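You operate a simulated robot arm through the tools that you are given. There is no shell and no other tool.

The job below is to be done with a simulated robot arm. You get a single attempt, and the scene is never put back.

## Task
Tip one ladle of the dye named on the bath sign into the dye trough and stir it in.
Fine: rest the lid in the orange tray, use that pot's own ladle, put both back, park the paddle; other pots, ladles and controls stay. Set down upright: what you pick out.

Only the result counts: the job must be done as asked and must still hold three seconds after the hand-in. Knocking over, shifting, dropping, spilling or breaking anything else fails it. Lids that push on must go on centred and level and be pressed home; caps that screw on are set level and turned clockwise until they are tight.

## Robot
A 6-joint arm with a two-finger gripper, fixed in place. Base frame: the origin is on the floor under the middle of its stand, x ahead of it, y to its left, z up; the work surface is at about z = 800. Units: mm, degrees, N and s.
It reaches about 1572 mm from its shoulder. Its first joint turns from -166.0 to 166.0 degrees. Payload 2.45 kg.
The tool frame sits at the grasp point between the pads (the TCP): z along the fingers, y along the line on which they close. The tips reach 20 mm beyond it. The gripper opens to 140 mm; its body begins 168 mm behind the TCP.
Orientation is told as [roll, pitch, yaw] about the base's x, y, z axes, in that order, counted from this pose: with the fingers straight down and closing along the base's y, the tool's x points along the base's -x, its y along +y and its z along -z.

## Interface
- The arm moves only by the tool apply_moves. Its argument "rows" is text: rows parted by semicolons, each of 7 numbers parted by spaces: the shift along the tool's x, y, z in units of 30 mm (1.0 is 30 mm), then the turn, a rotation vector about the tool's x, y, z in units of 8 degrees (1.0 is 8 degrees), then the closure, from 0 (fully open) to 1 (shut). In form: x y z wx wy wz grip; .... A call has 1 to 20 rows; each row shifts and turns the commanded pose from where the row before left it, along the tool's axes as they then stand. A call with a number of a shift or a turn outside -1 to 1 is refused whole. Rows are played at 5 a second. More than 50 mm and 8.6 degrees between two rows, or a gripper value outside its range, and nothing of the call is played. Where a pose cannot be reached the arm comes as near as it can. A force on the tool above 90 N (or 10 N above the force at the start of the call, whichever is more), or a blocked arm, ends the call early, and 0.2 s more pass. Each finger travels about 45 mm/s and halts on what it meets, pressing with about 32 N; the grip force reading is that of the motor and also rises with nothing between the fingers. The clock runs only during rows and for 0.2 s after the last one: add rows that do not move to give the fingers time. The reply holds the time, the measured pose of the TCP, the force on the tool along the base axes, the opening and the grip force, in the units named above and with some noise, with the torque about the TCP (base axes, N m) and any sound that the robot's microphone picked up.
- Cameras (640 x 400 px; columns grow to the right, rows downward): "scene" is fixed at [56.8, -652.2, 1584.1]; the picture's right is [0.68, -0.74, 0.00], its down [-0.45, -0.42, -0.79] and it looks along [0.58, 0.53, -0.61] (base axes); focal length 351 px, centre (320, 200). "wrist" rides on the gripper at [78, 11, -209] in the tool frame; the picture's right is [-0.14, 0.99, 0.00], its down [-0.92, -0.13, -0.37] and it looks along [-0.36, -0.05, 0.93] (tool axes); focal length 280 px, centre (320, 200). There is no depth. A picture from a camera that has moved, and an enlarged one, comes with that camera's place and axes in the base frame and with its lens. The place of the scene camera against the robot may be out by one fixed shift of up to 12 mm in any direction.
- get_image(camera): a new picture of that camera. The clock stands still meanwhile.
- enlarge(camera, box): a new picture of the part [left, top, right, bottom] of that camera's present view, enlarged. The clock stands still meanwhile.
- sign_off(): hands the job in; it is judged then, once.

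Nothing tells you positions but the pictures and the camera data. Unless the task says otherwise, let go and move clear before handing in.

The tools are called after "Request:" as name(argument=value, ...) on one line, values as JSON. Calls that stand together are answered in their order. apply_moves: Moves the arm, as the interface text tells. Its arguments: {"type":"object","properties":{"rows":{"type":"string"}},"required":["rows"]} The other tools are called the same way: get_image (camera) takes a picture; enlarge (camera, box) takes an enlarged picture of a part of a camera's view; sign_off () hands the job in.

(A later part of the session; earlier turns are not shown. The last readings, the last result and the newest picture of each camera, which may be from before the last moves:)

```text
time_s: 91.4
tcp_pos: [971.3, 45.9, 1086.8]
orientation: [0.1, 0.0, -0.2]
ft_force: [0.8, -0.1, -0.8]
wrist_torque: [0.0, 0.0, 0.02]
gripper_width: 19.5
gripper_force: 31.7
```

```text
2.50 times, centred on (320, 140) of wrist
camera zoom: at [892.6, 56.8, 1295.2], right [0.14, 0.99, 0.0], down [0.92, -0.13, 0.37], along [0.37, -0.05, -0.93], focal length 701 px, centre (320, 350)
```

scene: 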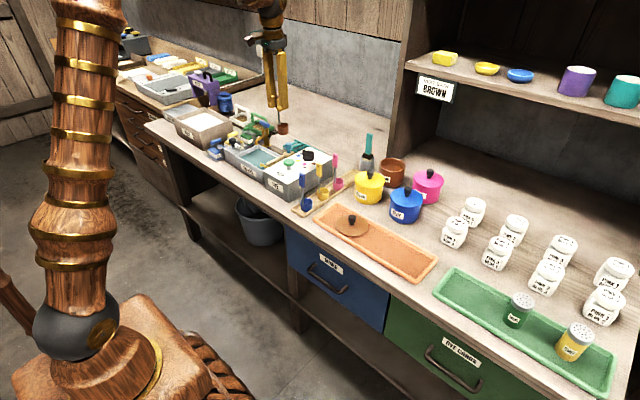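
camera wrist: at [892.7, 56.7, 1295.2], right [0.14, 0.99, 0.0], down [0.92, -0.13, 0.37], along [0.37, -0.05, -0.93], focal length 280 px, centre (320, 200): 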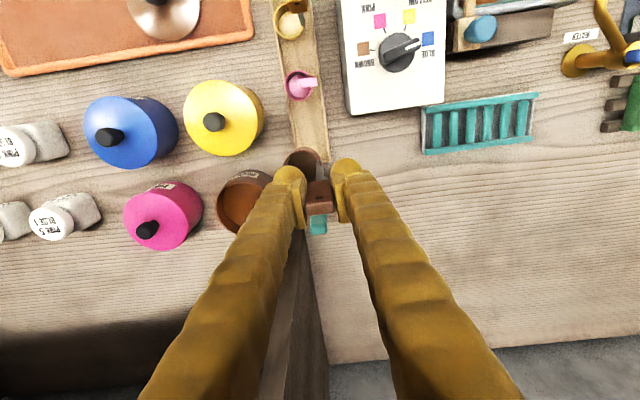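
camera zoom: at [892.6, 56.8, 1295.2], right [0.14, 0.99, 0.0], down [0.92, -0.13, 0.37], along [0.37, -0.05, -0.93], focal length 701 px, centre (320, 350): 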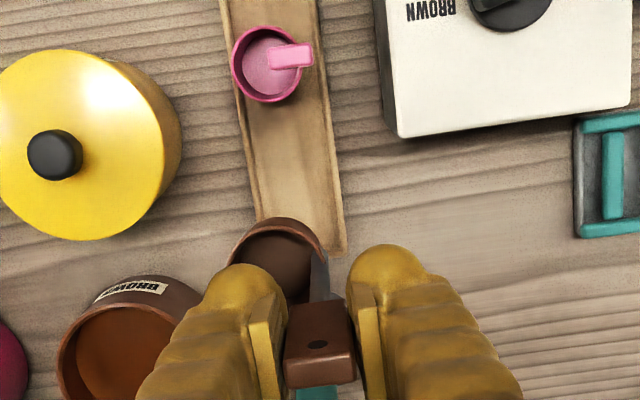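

Request:
apply_moves(rows="0.047 -0.04 0.6 0 0 0 0.96;0 0 0.9 0 0 0 0.96;0 0 0.9 0 0 0 0.96;0 0 0.9 0 0 0 0.96;0 0 0.9 0 0 0 0.96;0 0 0.6 0 0 0 0.96;0 0 0.3 0 0 0 0.96;0 0 0 0 0 0 0.96;0 0 0 0 0 0 0.96")

Request:
apply_moves(rows="0 0 0 0 0 0 0.96")

Request:
enlarge(camera="scene", box=[320, 110, 400, 190])

Request:
enlarge(camera="wrist", box=[240, 100, 400, 240])

```text
time_s: 93.4
tcp_pos: [969.1, 42.9, 932.6]
orientation: [0.0, 0.0, -0.1]
ft_force: [0.5, -0.1, -0.6]
wrist_torque: [-0.01, 0.01, -0.01]
gripper_width: 19.9
gripper_force: 32.0
```

```text
time_s: 93.8
tcp_pos: [967.8, 43.7, 932.6]
orientation: [-0.1, 0.0, -0.1]
ft_force: [-0.4, 0.0, 0.1]
wrist_torque: [0.01, 0.01, 0.01]
gripper_width: 19.8
gripper_force: 32.2
```

```text
5.00 times, centred on (360, 150) of scene
camera zoom: at [56.8, -652.2, 1584.1], right [0.68, -0.74, 0.0], down [-0.45, -0.42, -0.79], along [0.58, 0.53, -0.61], focal length 1755 px, centre (120, 450)
```

zoom: 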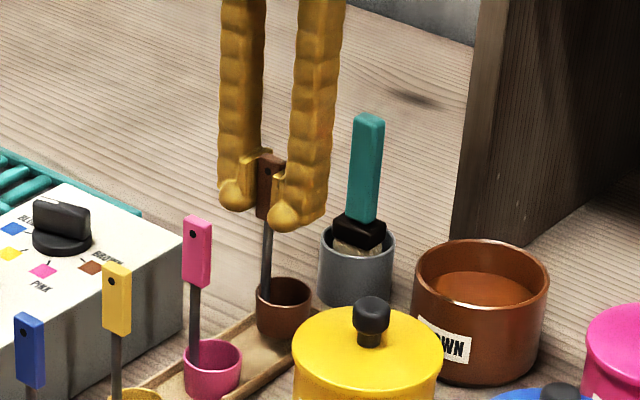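

```text
2.86 times, centred on (320, 170) of wrist
camera zoom: at [889.7, 54.6, 1140.3], right [0.14, 0.99, 0.0], down [0.92, -0.13, 0.37], along [0.37, -0.05, -0.93], focal length 801 px, centre (320, 286)
```

zoom: 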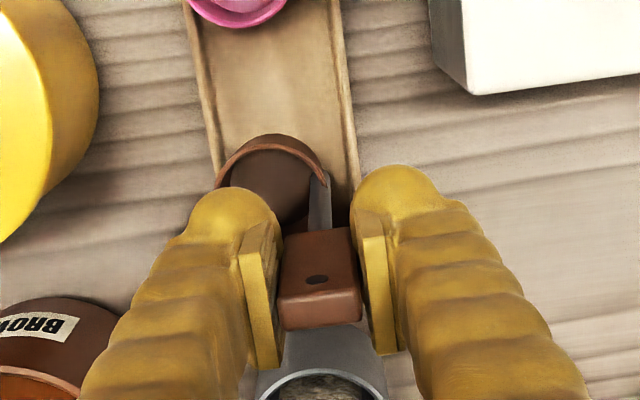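

Request:
apply_moves(rows="-0.035 0.035 0.2 0 0 0 0.96;0 0 0.2 0 0 0 0.96;0 0 0 0 0 0 0.96;0 0 0 0 0 0 0.96")

Request:
apply_moves(rows="0 0 0.1 0 0 0 0.96;0 0 0 0 0 0 0.96")

Request:
enlarge(camera="scene", box=[320, 130, 380, 190])

Request:
enlarge(camera="wrist", box=[240, 100, 400, 240])

```text
time_s: 94.8
tcp_pos: [968.2, 44.9, 921.2]
orientation: [0.0, 0.0, 0.0]
ft_force: [1.1, 0.2, -0.2]
wrist_torque: [0.05, -0.02, 0.03]
gripper_width: 19.4
gripper_force: 32.2
```

```text
time_s: 95.4
tcp_pos: [969.3, 44.2, 918.9]
orientation: [0.0, -0.1, 0.0]
ft_force: [-0.1, 0.4, -1.6]
wrist_torque: [0.0, 0.01, -0.01]
gripper_width: 19.9
gripper_force: 31.7
```

```text
6.67 times, centred on (350, 160) of scene
camera zoom: at [56.8, -652.2, 1584.1], right [0.68, -0.74, 0.0], down [-0.45, -0.42, -0.79], along [0.58, 0.53, -0.61], focal length 2340 px, centre (120, 467)
```

zoom: 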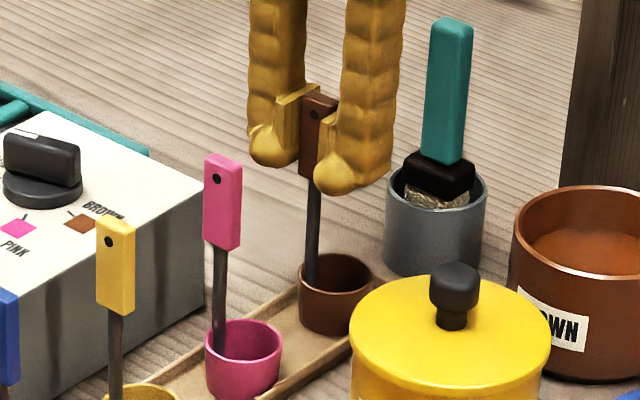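

```text
2.86 times, centred on (320, 170) of wrist
camera zoom: at [890.1, 56.2, 1127.4], right [0.14, 0.99, 0.0], down [0.92, -0.13, 0.37], along [0.37, -0.05, -0.93], focal length 801 px, centre (320, 286)
```

zoom: 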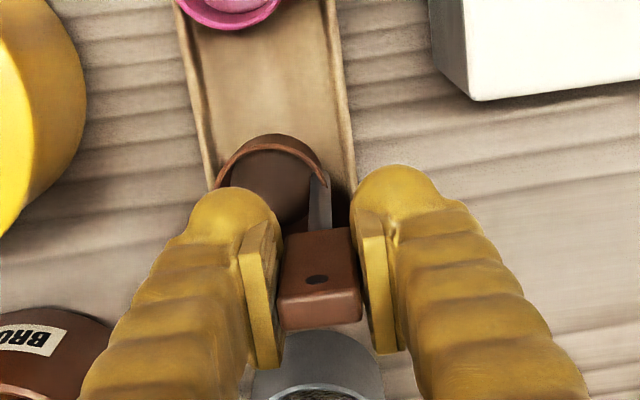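

Request:
apply_moves(rows="0 0 0.08 0 0 0 0.96;0 0 0 0 0 0 0.96")

Request:
apply_moves(rows="0 0 0.06 0 0 0 0.96;0 0 0 0 0 0 0.96")

Request:
apply_moves(rows="0 0 0.04 0 0 0 0.96;0 0 0 0 0 0 0.96")

```text
time_s: 96.0
tcp_pos: [969.3, 45.6, 916.4]
orientation: [0.0, 0.0, -0.1]
ft_force: [0.0, 0.5, -0.1]
wrist_torque: [0.01, 0.02, -0.01]
gripper_width: 19.6
gripper_force: 31.6
```

```text
time_s: 96.6
tcp_pos: [969.2, 45.6, 915.2]
orientation: [0.0, -0.1, 0.0]
ft_force: [-1.5, 2.6, 13.8]
wrist_torque: [0.02, 0.19, -0.05]
gripper_width: 19.4
gripper_force: 32.0
```

```text
time_s: 97.2
tcp_pos: [969.8, 44.9, 913.9]
orientation: [0.0, -0.2, 0.0]
ft_force: [0.1, 4.9, 27.7]
wrist_torque: [0.05, -0.17, -0.01]
gripper_width: 19.3
gripper_force: 31.7
```

The ladle is seated on the rack floor at the original height. Easing off the load, opening and rising.

Request:
apply_moves(rows="0 0 -0.035 0 0 0 0.96;0 0 0 0 0 0 0.9;0 0 0 0 0 0 0.8;0 0 0 0 0 0 0.7;0 0 0 0 0 0 0.65;0 0 0 0 0 0 0.65;0 0 -0.3 0 0 0 0.65;0 0 -0.8 0 0 0 0.65;0 0 -0.9 0 0 0 0.65;0 0 -0.9 0 0 0 0.65;0 0 0 0 0 0 0.65")

Request:
enlarge(camera="scene", box=[320, 110, 400, 190])

Request:
enlarge(camera="wrist", box=[240, 80, 400, 220])

```text
time_s: 99.6
tcp_pos: [968.8, 44.7, 1002.2]
orientation: [0.0, 0.0, 0.0]
ft_force: [0.0, -0.4, 0.2]
wrist_torque: [0.01, 0.01, -0.01]
gripper_width: 49.1
gripper_force: 0.2
```

```text
5.00 times, centred on (360, 150) of scene
camera zoom: at [56.8, -652.2, 1584.1], right [0.68, -0.74, 0.0], down [-0.45, -0.42, -0.79], along [0.58, 0.53, -0.61], focal length 1755 px, centre (120, 450)
```

zoom: 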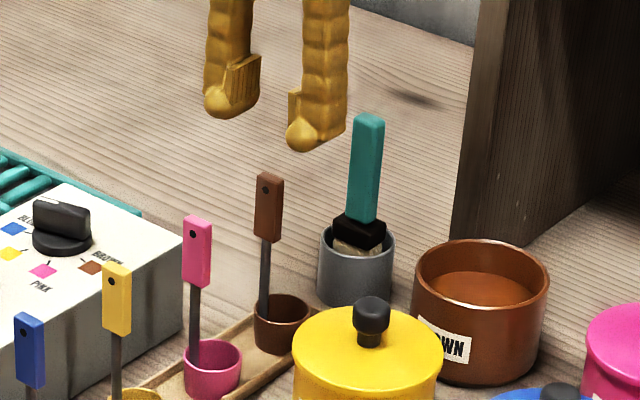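

```text
2.86 times, centred on (320, 150) of wrist
camera zoom: at [889.2, 57.0, 1210.6], right [0.14, 0.99, 0.0], down [0.92, -0.13, 0.37], along [0.37, -0.05, -0.93], focal length 801 px, centre (320, 343)
```

zoom: 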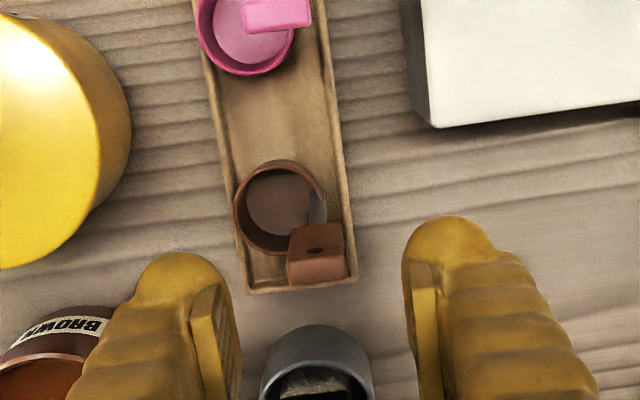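

The ladle is back upright in its slot. Now on to the paddle: moving over its blue knob to look closely.

Request:
apply_moves(rows="0.508 0.8875 -0.1 0 0 0 0.6;0.508 0.8875 -0.1 0 0 0 0.6;0.508 0.8875 0 0 0 0 0.6;0.508 0.8875 0 0 0 0 0.6;0.508 0.8875 0 0 0 0 0.6;0.508 0.8875 0 0 0 0 0.6;0.508 0.8875 0 0 0 0 0.6;0.508 0.8875 0 0 0 0 0.6;0 0 0 0 0 0 0.6;0 0 0 0 0 0 0.6")

Request:
get_image(camera="wrist")

Request:
enlarge(camera="wrist", box=[240, 60, 440, 200])

Request:
enlarge(camera="scene", box=[230, 100, 330, 190])

```text
time_s: 101.8
tcp_pos: [849.2, 256.9, 1004.2]
orientation: [0.1, -0.2, -0.1]
ft_force: [0.3, 0.4, -0.1]
wrist_torque: [0.02, -0.01, 0.01]
gripper_width: 56.1
gripper_force: 0.1
```

```text
taken
camera wrist: at [768.8, 266.8, 1212.4], right [0.14, 0.99, 0.0], down [0.92, -0.13, 0.37], along [0.37, -0.05, -0.93], focal length 280 px, centre (320, 200)
```

wrist: 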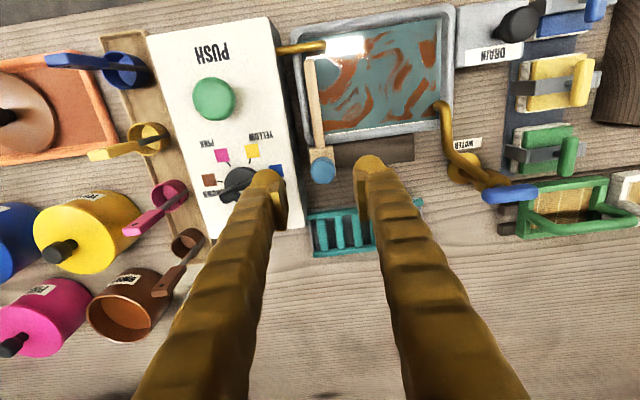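

```text
2.86 times, centred on (340, 130) of wrist
camera zoom: at [768.8, 266.8, 1212.4], right [0.14, 0.99, 0.0], down [0.92, -0.13, 0.37], along [0.37, -0.05, -0.93], focal length 801 px, centre (263, 400)
```

zoom: 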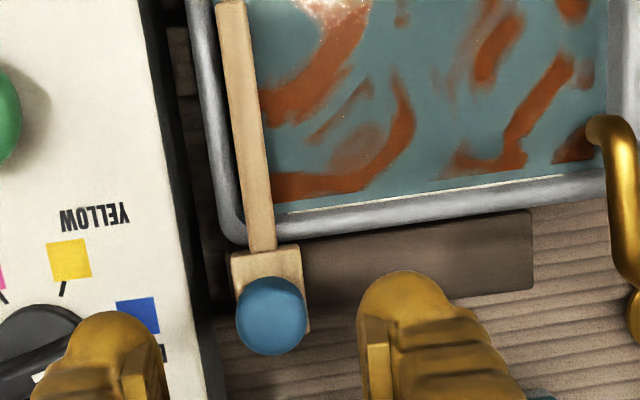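

```text
4.44 times, centred on (280, 145) of scene
camera zoom: at [56.8, -652.2, 1584.1], right [0.68, -0.74, 0.0], down [-0.45, -0.42, -0.79], along [0.58, 0.53, -0.61], focal length 1560 px, centre (498, 444)
```

zoom: 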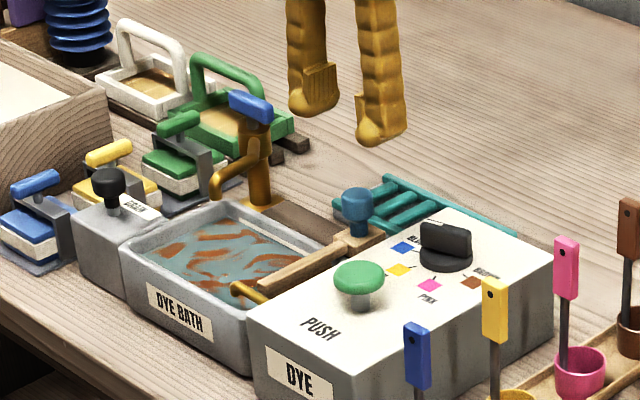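

The knob is near (853, 258), top ≈ 908, on a block that rides the dark rail (about y 242–377). I'll narrow the fingers and descend to straddle it.

Request:
apply_moves(rows="-0.1 0.033 0.7 0 0 0 0.68;0 0 0.8 0 0 0 0.68;0 0 0.8 0 0 0 0.68;0 0 0.4 0 0 0 0.68;0 0 0 0 0 0 0.68;0 0 0 0 0 0 0.68")

Request:
enlarge(camera="wrist", box=[240, 100, 400, 240])

Request:
enlarge(camera="scene", box=[240, 100, 340, 190])

```text
time_s: 103.2
tcp_pos: [849.8, 258.8, 922.2]
orientation: [0.0, 0.0, 0.0]
ft_force: [0.5, 0.2, -0.4]
wrist_torque: [-0.01, 0.04, -0.01]
gripper_width: 44.9
gripper_force: 0.1
```

```text
2.86 times, centred on (320, 170) of wrist
camera zoom: at [770.5, 269.9, 1130.4], right [0.14, 0.99, 0.0], down [0.92, -0.13, 0.37], along [0.37, -0.05, -0.93], focal length 801 px, centre (320, 286)
```

zoom: 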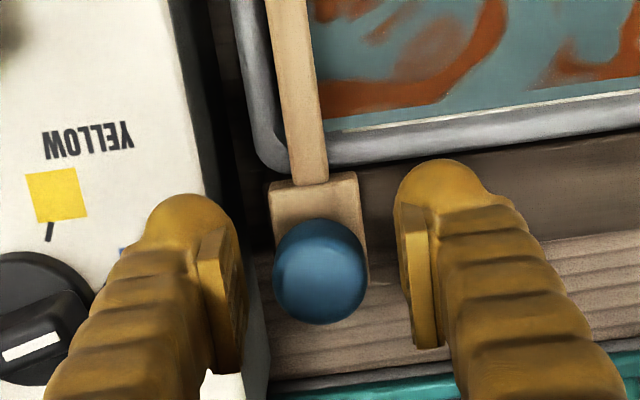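

```text
4.44 times, centred on (290, 145) of scene
camera zoom: at [56.8, -652.2, 1584.1], right [0.68, -0.74, 0.0], down [-0.45, -0.42, -0.79], along [0.58, 0.53, -0.61], focal length 1560 px, centre (453, 444)
```

zoom: 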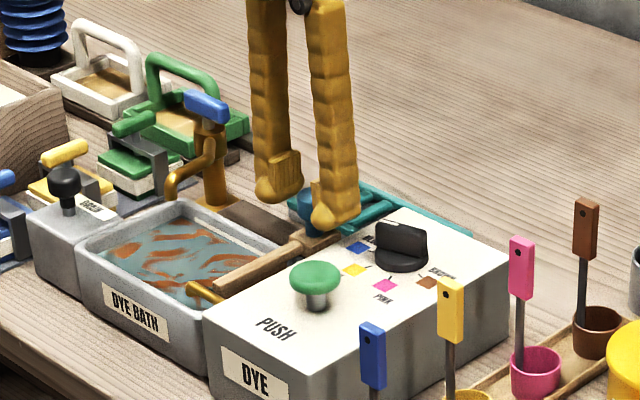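

Request:
apply_moves(rows="-0.17 0 0.2 0 0 0 0.68;0 0 0.2 0 0 0 0.68;0 0 0.17 0 0 0 0.68;0 0 0 0 0 0 0.68")

Request:
enlarge(camera="wrist", box=[240, 100, 400, 240])

Request:
enlarge(camera="scene", box=[260, 110, 340, 180])

```text
time_s: 104.2
tcp_pos: [853.8, 258.6, 907.0]
orientation: [0.0, 0.0, 0.0]
ft_force: [0.0, -0.6, -0.8]
wrist_torque: [0.0, -0.03, -0.05]
gripper_width: 45.0
gripper_force: 0.1
```

```text
2.86 times, centred on (320, 170) of wrist
camera zoom: at [775.5, 269.2, 1116.3], right [0.14, 0.99, 0.0], down [0.92, -0.13, 0.37], along [0.37, -0.05, -0.93], focal length 801 px, centre (320, 286)
```

zoom: 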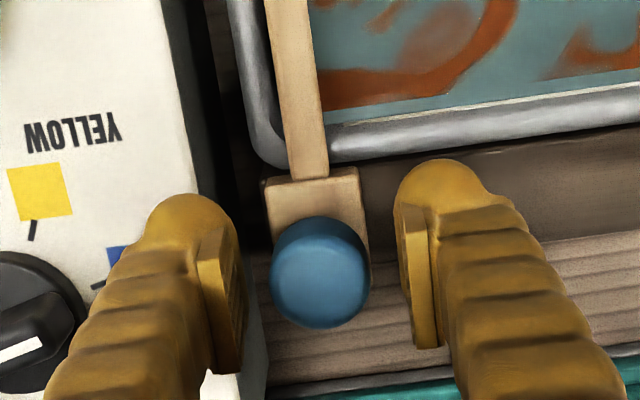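

```text
5.71 times, centred on (300, 145) of scene
camera zoom: at [56.8, -652.2, 1584.1], right [0.68, -0.74, 0.0], down [-0.45, -0.42, -0.79], along [0.58, 0.53, -0.61], focal length 2005 px, centre (434, 514)
```

zoom: 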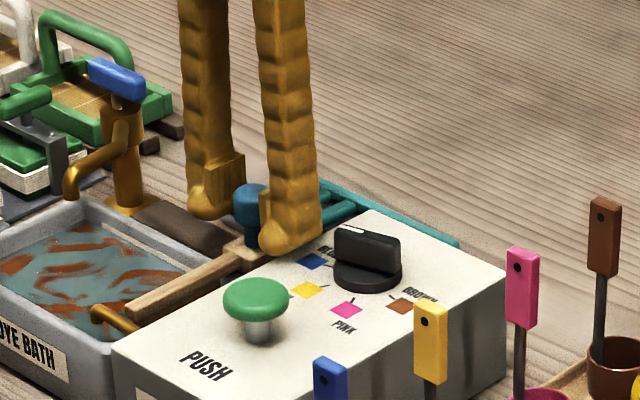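

Request:
apply_moves(rows="0 0 0.1 0 0 0 0.68;0 0 0 0 0 0 0.72;0 0 0 0 0 0 0.8;0 0 0 0 0 0 0.88;0 0 0 0 0 0 0.92;0 0 0 0 0 0 0.92")

Request:
enlarge(camera="wrist", box=[240, 100, 400, 240])

Request:
enlarge(camera="scene", box=[260, 110, 340, 180])

```text
time_s: 105.6
tcp_pos: [855.0, 258.3, 905.8]
orientation: [0.0, 0.0, 0.0]
ft_force: [0.5, 0.9, -0.6]
wrist_torque: [0.02, 0.0, 0.01]
gripper_width: 24.8
gripper_force: 44.9
```

```text
2.86 times, centred on (320, 170) of wrist
camera zoom: at [775.9, 270.0, 1113.7], right [0.14, 0.99, 0.0], down [0.92, -0.13, 0.37], along [0.37, -0.05, -0.93], focal length 801 px, centre (320, 286)
```

zoom: 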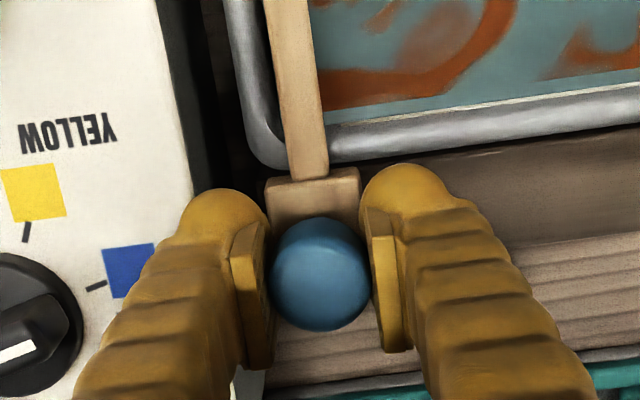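

```text
5.71 times, centred on (300, 145) of scene
camera zoom: at [56.8, -652.2, 1584.1], right [0.68, -0.74, 0.0], down [-0.45, -0.42, -0.79], along [0.58, 0.53, -0.61], focal length 2005 px, centre (434, 514)
```

zoom: 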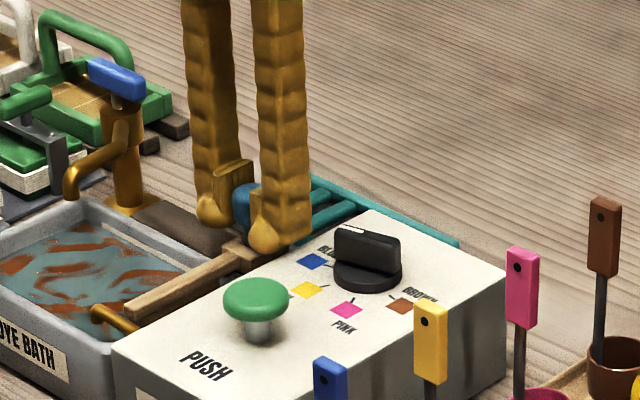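

Knob gripped (24.8 mm). Trying a small slide in +y to see whether it moves along the rail.

Request:
apply_moves(rows="0 0.15 0 0 0 0 0.93;0 0.2 0 0 0 0 0.93;0 0.2 0 0 0 0 0.93;0 0 0 0 0 0 0.93")

Request:
enlarge(camera="scene", box=[240, 110, 340, 190])

```text
time_s: 106.6
tcp_pos: [855.7, 276.9, 904.8]
orientation: [-0.1, 0.1, -0.2]
ft_force: [3.9, 0.7, -20.9]
wrist_torque: [0.05, -0.11, 0.03]
gripper_width: 24.9
gripper_force: 44.6
```

```text
5.00 times, centred on (290, 150) of scene
camera zoom: at [56.8, -652.2, 1584.1], right [0.68, -0.74, 0.0], down [-0.45, -0.42, -0.79], along [0.58, 0.53, -0.61], focal length 1755 px, centre (470, 450)
```

zoom: 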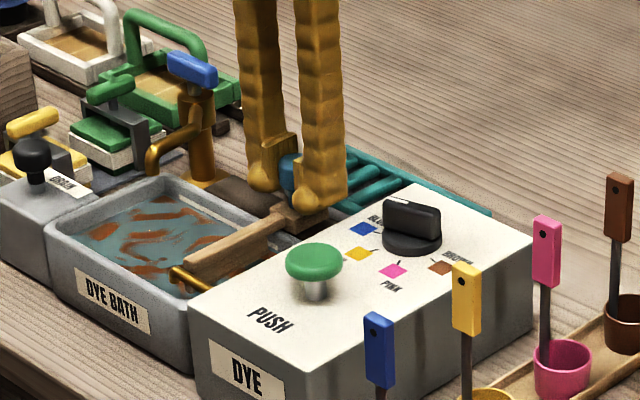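

It slides along the rail. Continuing the stroke in moderate steps while watching the force.

Request:
apply_moves(rows="0 0.2 0.02 0 0 0 0.93;0 0.3 0 0 0 0 0.93;0 0.3 0 0 0 0 0.93;0 0 0 0 0 0 0.93")

Request:
apply_moves(rows="0 0.3 0 0 0 0 0.93;0 0.3 0 0 0 0 0.93;0 0.3 0 0 0 0 0.93;0 0 0 0 0 0 0.93")

Request:
enlarge(camera="scene", box=[230, 110, 330, 190])

Request:
get_image(camera="wrist")

```text
time_s: 107.6
tcp_pos: [855.8, 299.7, 905.1]
orientation: [0.0, 0.1, -0.1]
ft_force: [-19.2, 0.2, -13.4]
wrist_torque: [0.02, 0.13, -0.01]
gripper_width: 24.5
gripper_force: 45.3
```

```text
time_s: 108.6
tcp_pos: [854.8, 327.3, 904.1]
orientation: [-0.1, 0.0, -0.2]
ft_force: [-30.4, 0.5, -9.9]
wrist_torque: [0.0, 0.17, -0.03]
gripper_width: 24.2
gripper_force: 45.0
```

```text
5.00 times, centred on (280, 150) of scene
camera zoom: at [56.8, -652.2, 1584.1], right [0.68, -0.74, 0.0], down [-0.45, -0.42, -0.79], along [0.58, 0.53, -0.61], focal length 1755 px, centre (520, 450)
```

zoom: 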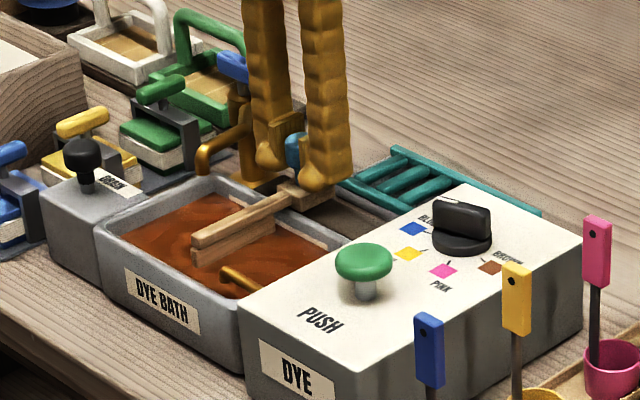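

```text
taken
camera wrist: at [776.4, 338.3, 1113.2], right [0.14, 0.99, 0.0], down [0.92, -0.13, 0.37], along [0.36, -0.05, -0.93], focal length 280 px, centre (320, 200)
```

wrist: 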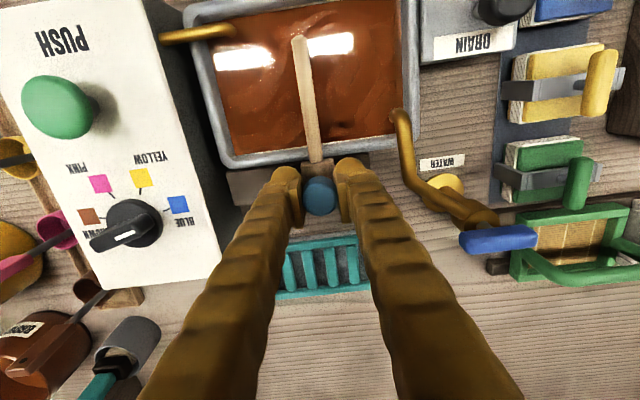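

The dye is mixing in. I'll trim x by about 1 mm to follow the rail, finish the stroke, and then sweep back and forth.

Request:
apply_moves(rows="0.035 0.2 0 0 0 0 0.93;0.005 0.3 0 0 0 0 0.93;0.005 0.3 0 0 0 0 0.93;0 0 0 0 0 0 0.93")

Request:
apply_moves(rows="-0.005 -0.4 0 0 0 0 0.93;-0.005 -0.4 0 0 0 0 0.93;-0.005 -0.4 0 0 0 0 0.93;-0.005 -0.4 0 0 0 0 0.93;-0.005 -0.4 0 0 0 0 0.93;-0.005 -0.4 0 0 0 0 0.93;0 0 0 0 0 0 0.93")

Request:
enlarge(camera="scene", box=[230, 110, 330, 190])

```text
time_s: 109.6
tcp_pos: [856.5, 347.7, 904.5]
orientation: [-0.1, 0.0, -0.2]
ft_force: [-13.5, -42.1, 4.3]
wrist_torque: [-0.28, 0.11, 0.05]
gripper_width: 23.9
gripper_force: 45.2
```

```text
time_s: 111.2
tcp_pos: [854.2, 276.9, 904.6]
orientation: [0.0, 0.0, -0.2]
ft_force: [48.0, -1.9, -33.9]
wrist_torque: [0.01, -0.34, 0.0]
gripper_width: 24.4
gripper_force: 44.8
```

```text
5.00 times, centred on (280, 150) of scene
camera zoom: at [56.8, -652.2, 1584.1], right [0.68, -0.74, 0.0], down [-0.45, -0.42, -0.79], along [0.58, 0.53, -0.61], focal length 1755 px, centre (520, 450)
```

zoom: 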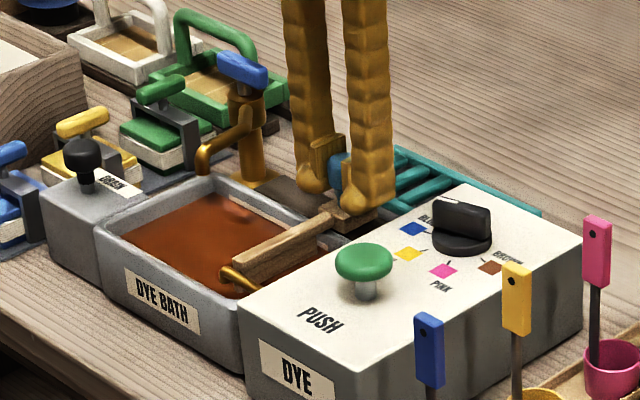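

The far stop is at about y 348 and the bath is nearly uniform brown. I'll trim for the rail's slight angle and make more full strokes.

Request:
apply_moves(rows="-0.03 0 0.02 0 0 0 0.93;0.007 0.42 -0.004 0 0 0 0.93;0.007 0.42 -0.004 0 0 0 0.93;0.007 0.42 -0.004 0 0 0 0.93;0.007 0.42 -0.004 0 0 0 0.93;0.007 0.42 -0.004 0 0 0 0.93;0 0 0 0 0 0 0.93")

Request:
apply_moves(rows="-0.007 -0.42 0.004 0 0 0 0.93;-0.007 -0.42 0.004 0 0 0 0.93;-0.007 -0.42 0.004 0 0 0 0.93;-0.007 -0.42 0.004 0 0 0 0.93;-0.007 -0.42 0.004 0 0 0 0.93;-0.007 -0.42 0.004 0 0 0 0.93;0 0 0 0 0 0 0.93")

Request:
apply_moves(rows="0.007 0.42 -0.004 0 0 0 0.93;0.007 0.42 -0.004 0 0 0 0.93;0.007 0.42 -0.004 0 0 0 0.93;0.007 0.42 -0.004 0 0 0 0.93;0.007 0.42 -0.004 0 0 0 0.93;0.007 0.42 -0.004 0 0 0 0.93;0 0 0 0 0 0 0.93")

Request:
enlarge(camera="scene", box=[230, 110, 330, 190])

Request:
get_image(camera="wrist")

```text
time_s: 112.8
tcp_pos: [853.4, 341.2, 903.6]
orientation: [-0.1, 0.0, 0.0]
ft_force: [-2.3, 1.5, -6.2]
wrist_torque: [0.04, -0.14, 0.12]
gripper_width: 24.0
gripper_force: 44.5
```

```text
time_s: 114.4
tcp_pos: [854.1, 263.4, 903.4]
orientation: [-0.1, 0.2, 0.1]
ft_force: [-43.8, -0.7, -14.8]
wrist_torque: [0.04, 0.28, -0.04]
gripper_width: 23.9
gripper_force: 45.3
```

```text
time_s: 116.0
tcp_pos: [856.7, 341.0, 904.4]
orientation: [-0.1, 0.1, 0.0]
ft_force: [-11.3, 0.8, -55.0]
wrist_torque: [0.0, -0.27, 0.12]
gripper_width: 23.6
gripper_force: 44.8
```

```text
5.00 times, centred on (280, 150) of scene
camera zoom: at [56.8, -652.2, 1584.1], right [0.68, -0.74, 0.0], down [-0.45, -0.42, -0.79], along [0.58, 0.53, -0.61], focal length 1755 px, centre (520, 450)
```

zoom: 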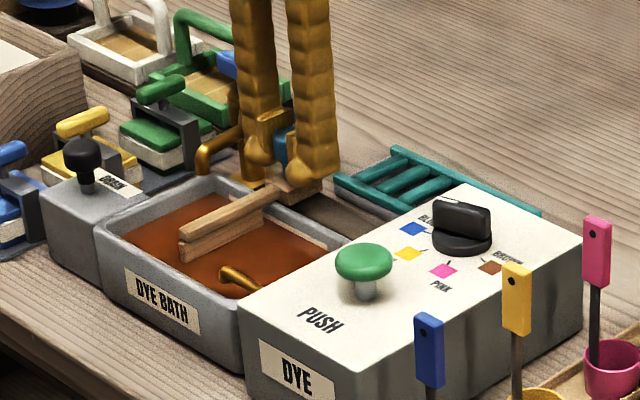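

```text
taken
camera wrist: at [776.5, 353.0, 1112.6], right [0.14, 0.99, 0.0], down [0.92, -0.13, 0.37], along [0.36, -0.05, -0.93], focal length 280 px, centre (320, 200)
```

wrist: 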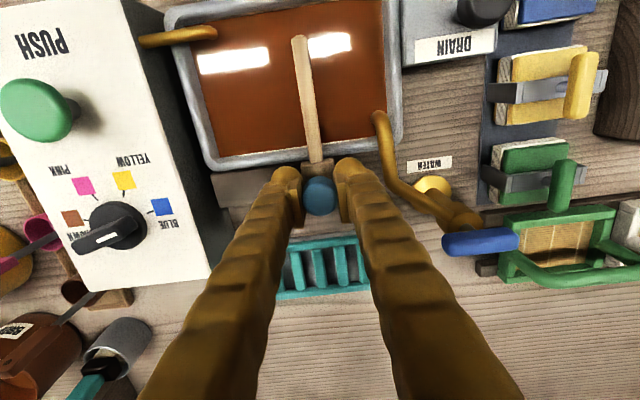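

The bath is now uniformly brown. One more pair of strokes with the height trimmed, then park.

Request:
apply_moves(rows="0.01 0 0.04 0 0 0 0.93;0 0 0 0 0 0 0.93")

Request:
apply_moves(rows="-0.004 -0.42 0.002 0 0 0 0.93;-0.004 -0.42 0.002 0 0 0 0.93;-0.004 -0.42 0.002 0 0 0 0.93;-0.004 -0.42 0.002 0 0 0 0.93;-0.004 -0.42 0.002 0 0 0 0.93;-0.004 -0.42 0.002 0 0 0 0.93;0 0 0 0 0 0 0.93")

```text
time_s: 116.6
tcp_pos: [855.8, 341.8, 904.0]
orientation: [0.0, 0.0, -0.1]
ft_force: [5.7, -0.4, -34.7]
wrist_torque: [-0.03, -0.07, -0.04]
gripper_width: 23.9
gripper_force: 45.0
```

```text
time_s: 118.2
tcp_pos: [855.8, 266.0, 903.6]
orientation: [0.0, 0.0, -0.1]
ft_force: [-5.1, -0.7, 15.0]
wrist_torque: [0.02, 0.09, -0.02]
gripper_width: 23.8
gripper_force: 44.8
```

Request:
apply_moves(rows="0.004 0.42 -0.002 0 0 0 0.93;0.004 0.42 -0.002 0 0 0 0.93;0.004 0.42 -0.002 0 0 0 0.93;0.004 0.42 -0.002 0 0 0 0.93;0.004 0.42 -0.002 0 0 0 0.93;0.004 0.42 -0.002 0 0 0 0.93;0 0 0 0 0 0 0.93")

Request:
apply_moves(rows="-0.004 -0.42 0.002 0 0 0 0.93;-0.004 -0.42 0.002 0 0 0 0.93;-0.004 -0.42 0.002 0 0 0 0.93;-0.004 -0.42 0.002 0 0 0 0.93;-0.004 -0.42 0.002 0 0 0 0.93;-0.004 -0.42 0.002 0 0 0 0.93;0 -0.13 0 0 0 0 0.93;0 0 0 0 0 0 0.93")

Request:
enlarge(camera="scene", box=[230, 110, 330, 190])

Request:
enlarge(camera="wrist", box=[240, 0, 440, 200])

```text
time_s: 119.8
tcp_pos: [854.3, 341.7, 903.5]
orientation: [-0.2, 0.0, 0.0]
ft_force: [45.4, 1.5, -31.7]
wrist_torque: [0.04, -0.3, -0.03]
gripper_width: 24.1
gripper_force: 45.4
```

```text
time_s: 121.6
tcp_pos: [854.9, 261.5, 903.1]
orientation: [0.1, -0.1, 0.0]
ft_force: [-21.3, -1.1, 19.7]
wrist_torque: [0.0, 0.11, 0.02]
gripper_width: 23.6
gripper_force: 45.0
```

```text
5.00 times, centred on (280, 150) of scene
camera zoom: at [56.8, -652.2, 1584.1], right [0.68, -0.74, 0.0], down [-0.45, -0.42, -0.79], along [0.58, 0.53, -0.61], focal length 1755 px, centre (520, 450)
```

zoom: 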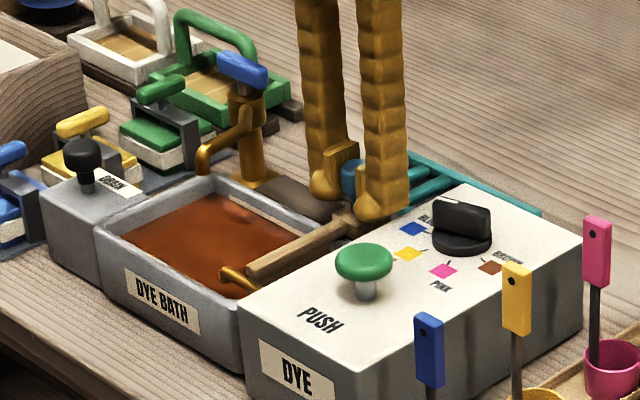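

```text
2.00 times, centred on (340, 100) of wrist
camera zoom: at [775.1, 272.8, 1112.0], right [0.14, 0.99, 0.0], down [0.92, -0.13, 0.37], along [0.37, -0.05, -0.93], focal length 561 px, centre (280, 400)
```

zoom: 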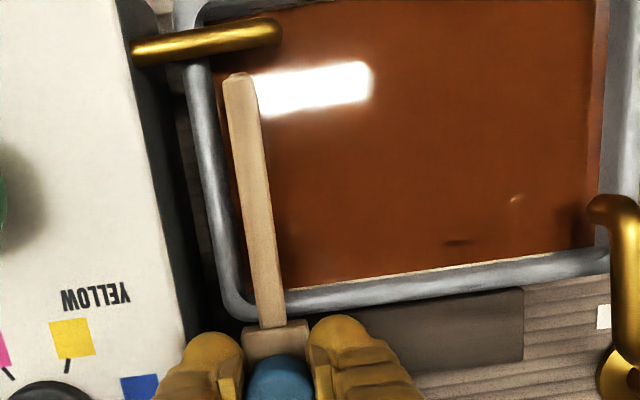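

Uniform brown, nicely mixed. Now nudging the paddle fully back to its parked end.

Request:
apply_moves(rows="0 -0.06 -0.01 0 0 0 0.93;0 0 0 0 0 0 0.93")

Request:
apply_moves(rows="0 -0.05 0 0 0 0 0.93;0 0 0 0 0 0 0.93")

Request:
apply_moves(rows="0 -0.04 0 0 0 0 0.93;0 0 0 0 0 0 0.93")

```text
time_s: 122.2
tcp_pos: [853.7, 259.6, 903.0]
orientation: [0.1, -0.1, 0.0]
ft_force: [-9.7, 1.4, 20.8]
wrist_torque: [0.0, -0.01, 0.0]
gripper_width: 23.9
gripper_force: 45.0
```

```text
time_s: 122.8
tcp_pos: [854.2, 259.2, 902.5]
orientation: [0.0, -0.1, 0.0]
ft_force: [-5.7, 1.4, 27.8]
wrist_torque: [0.03, 0.01, 0.01]
gripper_width: 23.6
gripper_force: 45.1
```

```text
time_s: 123.4
tcp_pos: [855.1, 258.4, 902.4]
orientation: [0.0, -0.1, -0.1]
ft_force: [-0.8, 13.8, 31.7]
wrist_torque: [0.1, -0.05, -0.01]
gripper_width: 23.5
gripper_force: 45.2
```

Request:
apply_moves(rows="0 -0.03 -0.02 0 0 0 0.93;0 0 0 0 0 0 0.93")

Request:
enlarge(camera="wrist", box=[240, 100, 400, 240])

Request:
enlarge(camera="scene", box=[240, 110, 340, 190])

```text
time_s: 124.0
tcp_pos: [854.4, 257.1, 902.7]
orientation: [-0.1, -0.1, -0.1]
ft_force: [19.6, 41.9, 6.3]
wrist_torque: [0.17, -0.23, -0.07]
gripper_width: 23.7
gripper_force: 45.1
```

```text
2.86 times, centred on (320, 170) of wrist
camera zoom: at [775.0, 268.6, 1111.6], right [0.14, 0.99, 0.0], down [0.92, -0.13, 0.37], along [0.37, -0.05, -0.93], focal length 801 px, centre (320, 286)
```

zoom: 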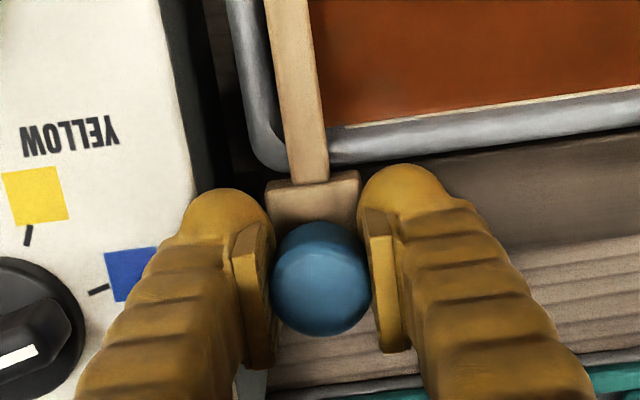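

```text
5.00 times, centred on (290, 150) of scene
camera zoom: at [56.8, -652.2, 1584.1], right [0.68, -0.74, 0.0], down [-0.45, -0.42, -0.79], along [0.58, 0.53, -0.61], focal length 1755 px, centre (470, 450)
```

zoom: 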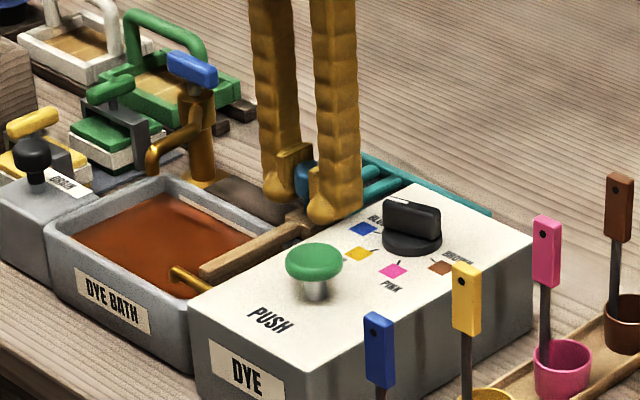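

The paddle is against its park stop and looks identical to its starting position. Releasing and rising.

Request:
apply_moves(rows="0.01 0.015 0 0 0 0 0.9;0 0 0 0 0 0 0.85;0 0 0 0 0 0 0.78;0 0 0 0 0 0 0.72;0 0 0 0 0 0 0.68;0 0 0 0 0 0 0.68;0 0 -0.3 0 0 0 0.68;0 0 -0.7 0 0 0 0.68;0 0 -0.9 0 0 0 0.68;0 0 -0.9 0 0 0 0.68;0 0 -0.9 0 0 0 0.68;0 0 0 0 0 0 0.68")

Request:
get_image(camera="wrist")

Request:
enlarge(camera="scene", box=[230, 110, 330, 190])

```text
time_s: 126.6
tcp_pos: [853.4, 256.7, 1013.5]
orientation: [-0.1, 0.0, 0.0]
ft_force: [0.3, 0.5, -0.6]
wrist_torque: [0.02, -0.02, 0.0]
gripper_width: 44.4
gripper_force: 0.0
```

```text
taken
camera wrist: at [774.7, 266.7, 1222.5], right [0.14, 0.99, 0.0], down [0.92, -0.13, 0.37], along [0.37, -0.05, -0.93], focal length 280 px, centre (320, 200)
```

wrist: 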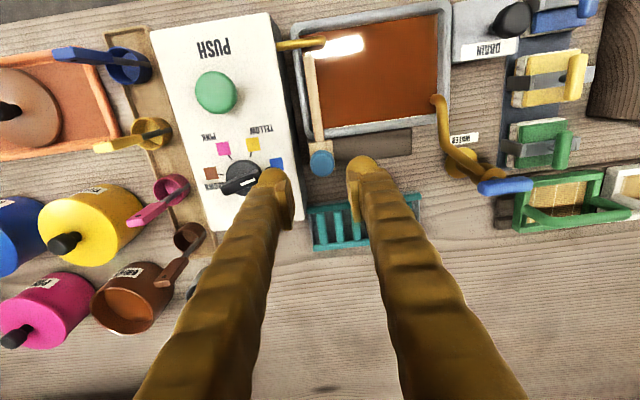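

```text
5.00 times, centred on (280, 150) of scene
camera zoom: at [56.8, -652.2, 1584.1], right [0.68, -0.74, 0.0], down [-0.45, -0.42, -0.79], along [0.58, 0.53, -0.61], focal length 1755 px, centre (520, 450)
```

zoom: 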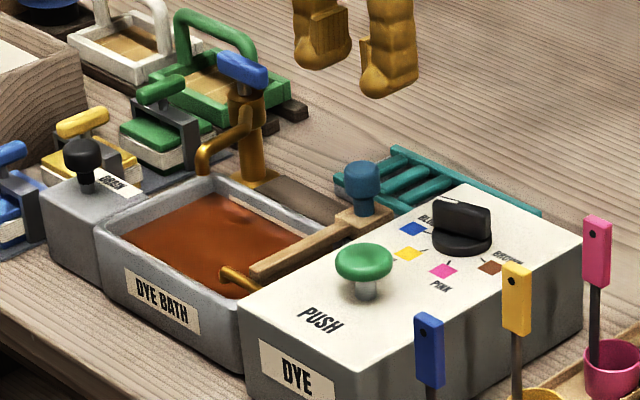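

Paddle parked, bath evenly brown. Now fetching the lid from the tray: travelling high across to above it with the same 10° back-lean.

Request:
apply_moves(rows="0.24 -0.905 -0.1 0 0 0 0.6;0.24 -0.905 -0.1 0 0 0 0.6;0.24 -0.905 -0.1 0 0 0 0.6;0.24 -0.905 -0.1 0 0 0 0.6;0.24 -0.905 -0.1 0 0 0 0.6;0.24 -0.905 -0.1 0 0 0 0.6;0.24 -0.905 -0.1 0 0 0 0.6;0.24 -0.905 -0.1 0 0 0 0.6;0.24 -0.905 -0.1 0 0 0 0.6;0.24 -0.905 -0.1 0 0 0 0.6;0.24 -0.905 -0.1 0 0 0 0.6;0.24 -0.905 -0.1 0 0 0 0.6;0.24 -0.905 -0.1 0 0 0 0.6;0.24 -0.905 -0.1 0 0 0 0.6;0.24 -0.905 -0.1 0 0 0 0.6;0 0 0 0 -0.6375 0 0.6;0 0 0 0 -0.6375 0 0.6;0 0 0 0 0 0 0.6;0 0 0 0 0 0 0.6")

Request:
get_image(camera="wrist")

Request:
enlarge(camera="wrist", box=[240, 80, 400, 220])

```text
time_s: 130.6
tcp_pos: [746.1, -152.4, 1058.9]
orientation: [0.0, -10.1, 0.0]
ft_force: [0.5, 1.0, -0.5]
wrist_torque: [-0.02, 0.02, 0.02]
gripper_width: 55.9
gripper_force: 0.0
```

```text
taken
camera wrist: at [631.3, -140.9, 1250.2], right [0.14, 0.99, 0.02], down [0.84, -0.13, 0.53], along [0.52, -0.05, -0.85], focal length 280 px, centre (320, 200)
```

wrist: 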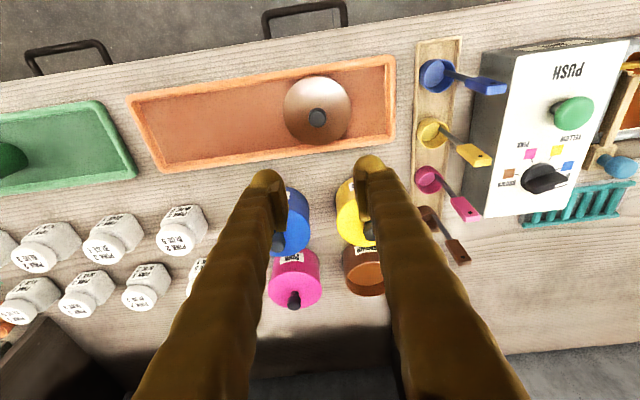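

```text
2.86 times, centred on (320, 150) of wrist
camera zoom: at [631.3, -140.9, 1250.2], right [0.14, 0.99, 0.02], down [0.84, -0.13, 0.53], along [0.52, -0.05, -0.85], focal length 801 px, centre (320, 343)
```

zoom: 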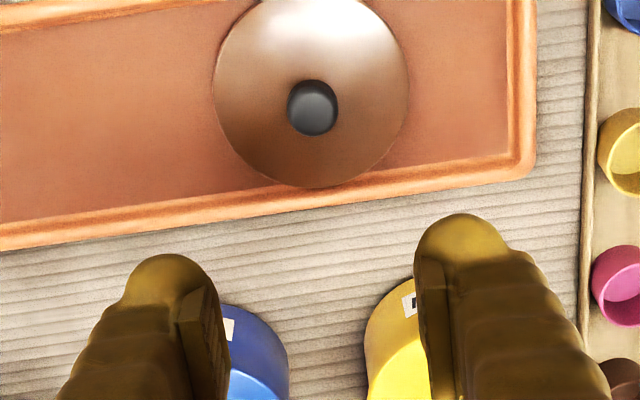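

Request:
apply_moves(rows="0.198 0.073 0.862 0 0 0 0.6;0.155 0 0.862 0 0 0 0.6;0.155 0 0.862 0 0 0 0.6;0.155 0 0.862 0 0 0 0.6;0.155 0 0.862 0 0 0 0.6;0.155 0 0.862 0 0 0 0.6;0.12 0 0.67 0 0 0 0.6;0 0 0 0 0 0 0.6;0 0 0 0 0 0 0.6")

Request:
enlarge(camera="wrist", box=[240, 80, 400, 240])

Request:
enlarge(camera="scene", box=[310, 170, 410, 260])

```text
time_s: 132.6
tcp_pos: [744.0, -150.1, 882.9]
orientation: [-0.1, -10.3, 0.0]
ft_force: [0.5, -1.1, 0.2]
wrist_torque: [0.0, 0.01, -0.04]
gripper_width: 56.3
gripper_force: 0.1
```

```text
2.50 times, centred on (320, 160) of wrist
camera zoom: at [629.6, -138.5, 1074.2], right [0.14, 0.99, 0.02], down [0.84, -0.13, 0.53], along [0.52, -0.05, -0.85], focal length 701 px, centre (320, 300)
```

zoom: 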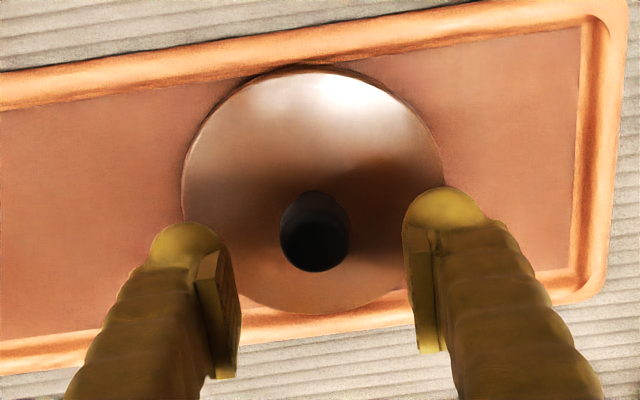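

```text
4.44 times, centred on (360, 215) of scene
camera zoom: at [56.8, -652.2, 1584.1], right [0.68, -0.74, 0.0], down [-0.45, -0.42, -0.79], along [0.58, 0.53, -0.61], focal length 1560 px, centre (142, 133)
```

zoom: 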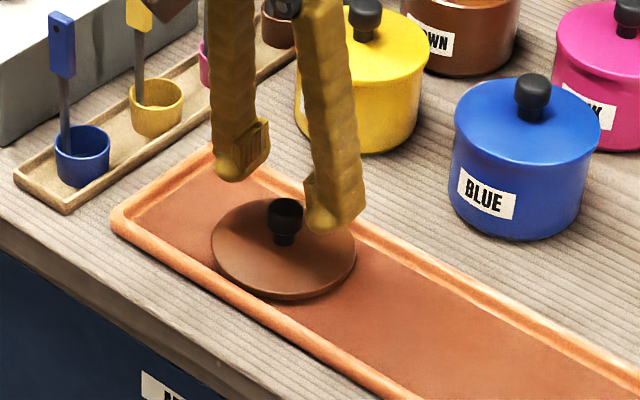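

Request:
apply_moves(rows="0.08 0 0.44 0 0 0 0.6;0.08 0 0.44 0 0 0 0.6;0.07 0 0.4 0 0 0 0.6;0 0 0 0 0 0 0.6;0 0 0 0 0 0 0.7;0 0 0 0 0 0 0.8;0 0 0 0 0 0 0.9;0 0 0 0 0 0 0.95;0 0 0 0 0 0 0.97;0 0 0 0 0 0 0.97")

Request:
enlarge(camera="wrist", box=[240, 80, 400, 240])

Request:
enlarge(camera="scene", box=[310, 170, 410, 260])

```text
time_s: 134.8
tcp_pos: [745.0, -148.6, 841.1]
orientation: [0.0, -10.2, 0.0]
ft_force: [-0.4, 0.4, -0.3]
wrist_torque: [0.02, -0.01, -0.03]
gripper_width: 21.4
gripper_force: 31.7
```

```text
2.50 times, centred on (320, 160) of wrist
camera zoom: at [629.4, -138.1, 1033.8], right [0.14, 0.99, 0.02], down [0.84, -0.13, 0.53], along [0.52, -0.05, -0.85], focal length 701 px, centre (320, 300)
```

zoom: 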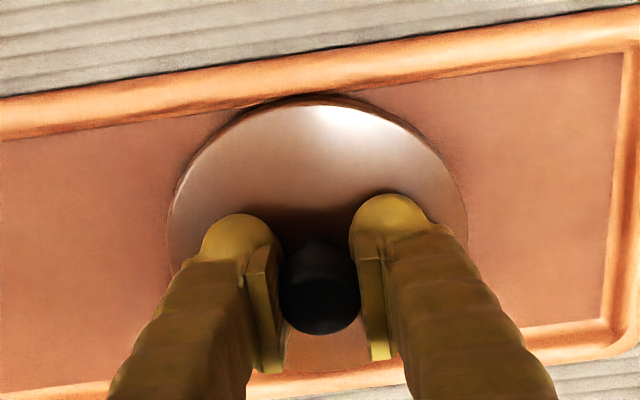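

```text
4.44 times, centred on (360, 215) of scene
camera zoom: at [56.8, -652.2, 1584.1], right [0.68, -0.74, 0.0], down [-0.45, -0.42, -0.79], along [0.58, 0.53, -0.61], focal length 1560 px, centre (142, 133)
```

zoom: 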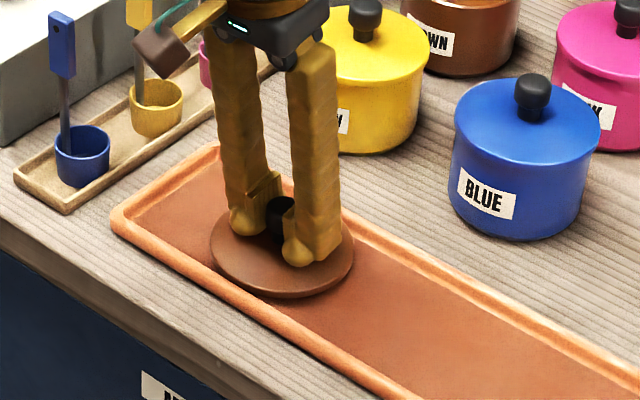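

Lid gripped again. Lifting it out of the tray and carrying it back above the brown pot.

Request:
apply_moves(rows="-0.08 0 -0.45 0 0 0 0.97;-0.167 0 -0.929 0 0 0 0.97;-0.167 0 -0.929 0 0 0 0.97;-0.167 0 -0.929 0 0 0 0.97;-0.167 0 -0.929 0 0 0 0.97;-0.167 0 -0.929 0 0 0 0.97;-0.08 0 -0.45 0 0 0 0.97;-0.939 0.179 0.169 0 0 0 0.97;-0.939 0.179 0.169 0 0 0 0.97;-0.939 0.179 0.169 0 0 0 0.97;-0.939 0.179 0.169 0 0 0 0.97;-0.939 0.179 0.169 0 0 0 0.97;-0.939 0.179 0.169 0 0 0 0.97;-0.939 0.179 0.169 0 0 0 0.97;-0.939 0.179 0.169 0 0 0 0.97;-0.939 0.179 0.169 0 0 0 0.97;-0.939 0.179 0.169 0 0 0 0.97;0 0 0 0 0 0 0.97")

Request:
get_image(camera="wrist")

Request:
get_image(camera="scene")

```text
time_s: 138.6
tcp_pos: [1031.0, -97.1, 1010.9]
orientation: [0.0, -10.2, 0.0]
ft_force: [0.7, -0.5, 0.2]
wrist_torque: [0.01, 0.01, 0.03]
gripper_width: 20.9
gripper_force: 31.9
```

```text
taken
camera wrist: at [916.1, -85.0, 1202.1], right [0.14, 0.99, 0.02], down [0.84, -0.13, 0.53], along [0.52, -0.05, -0.85], focal length 280 px, centre (320, 200)
```

wrist: 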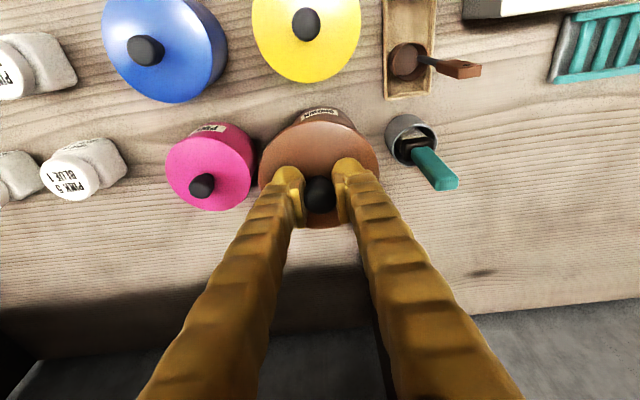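

```text
taken
```

scene: 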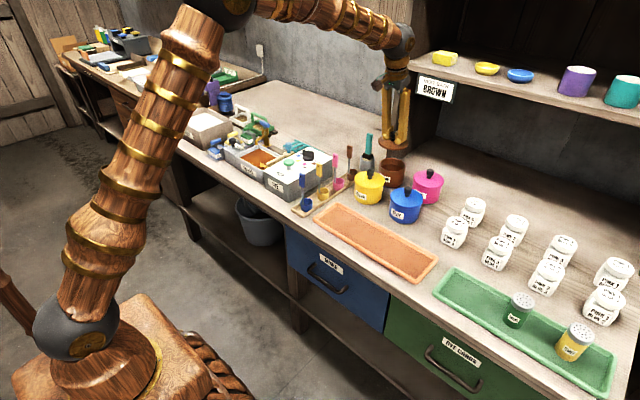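

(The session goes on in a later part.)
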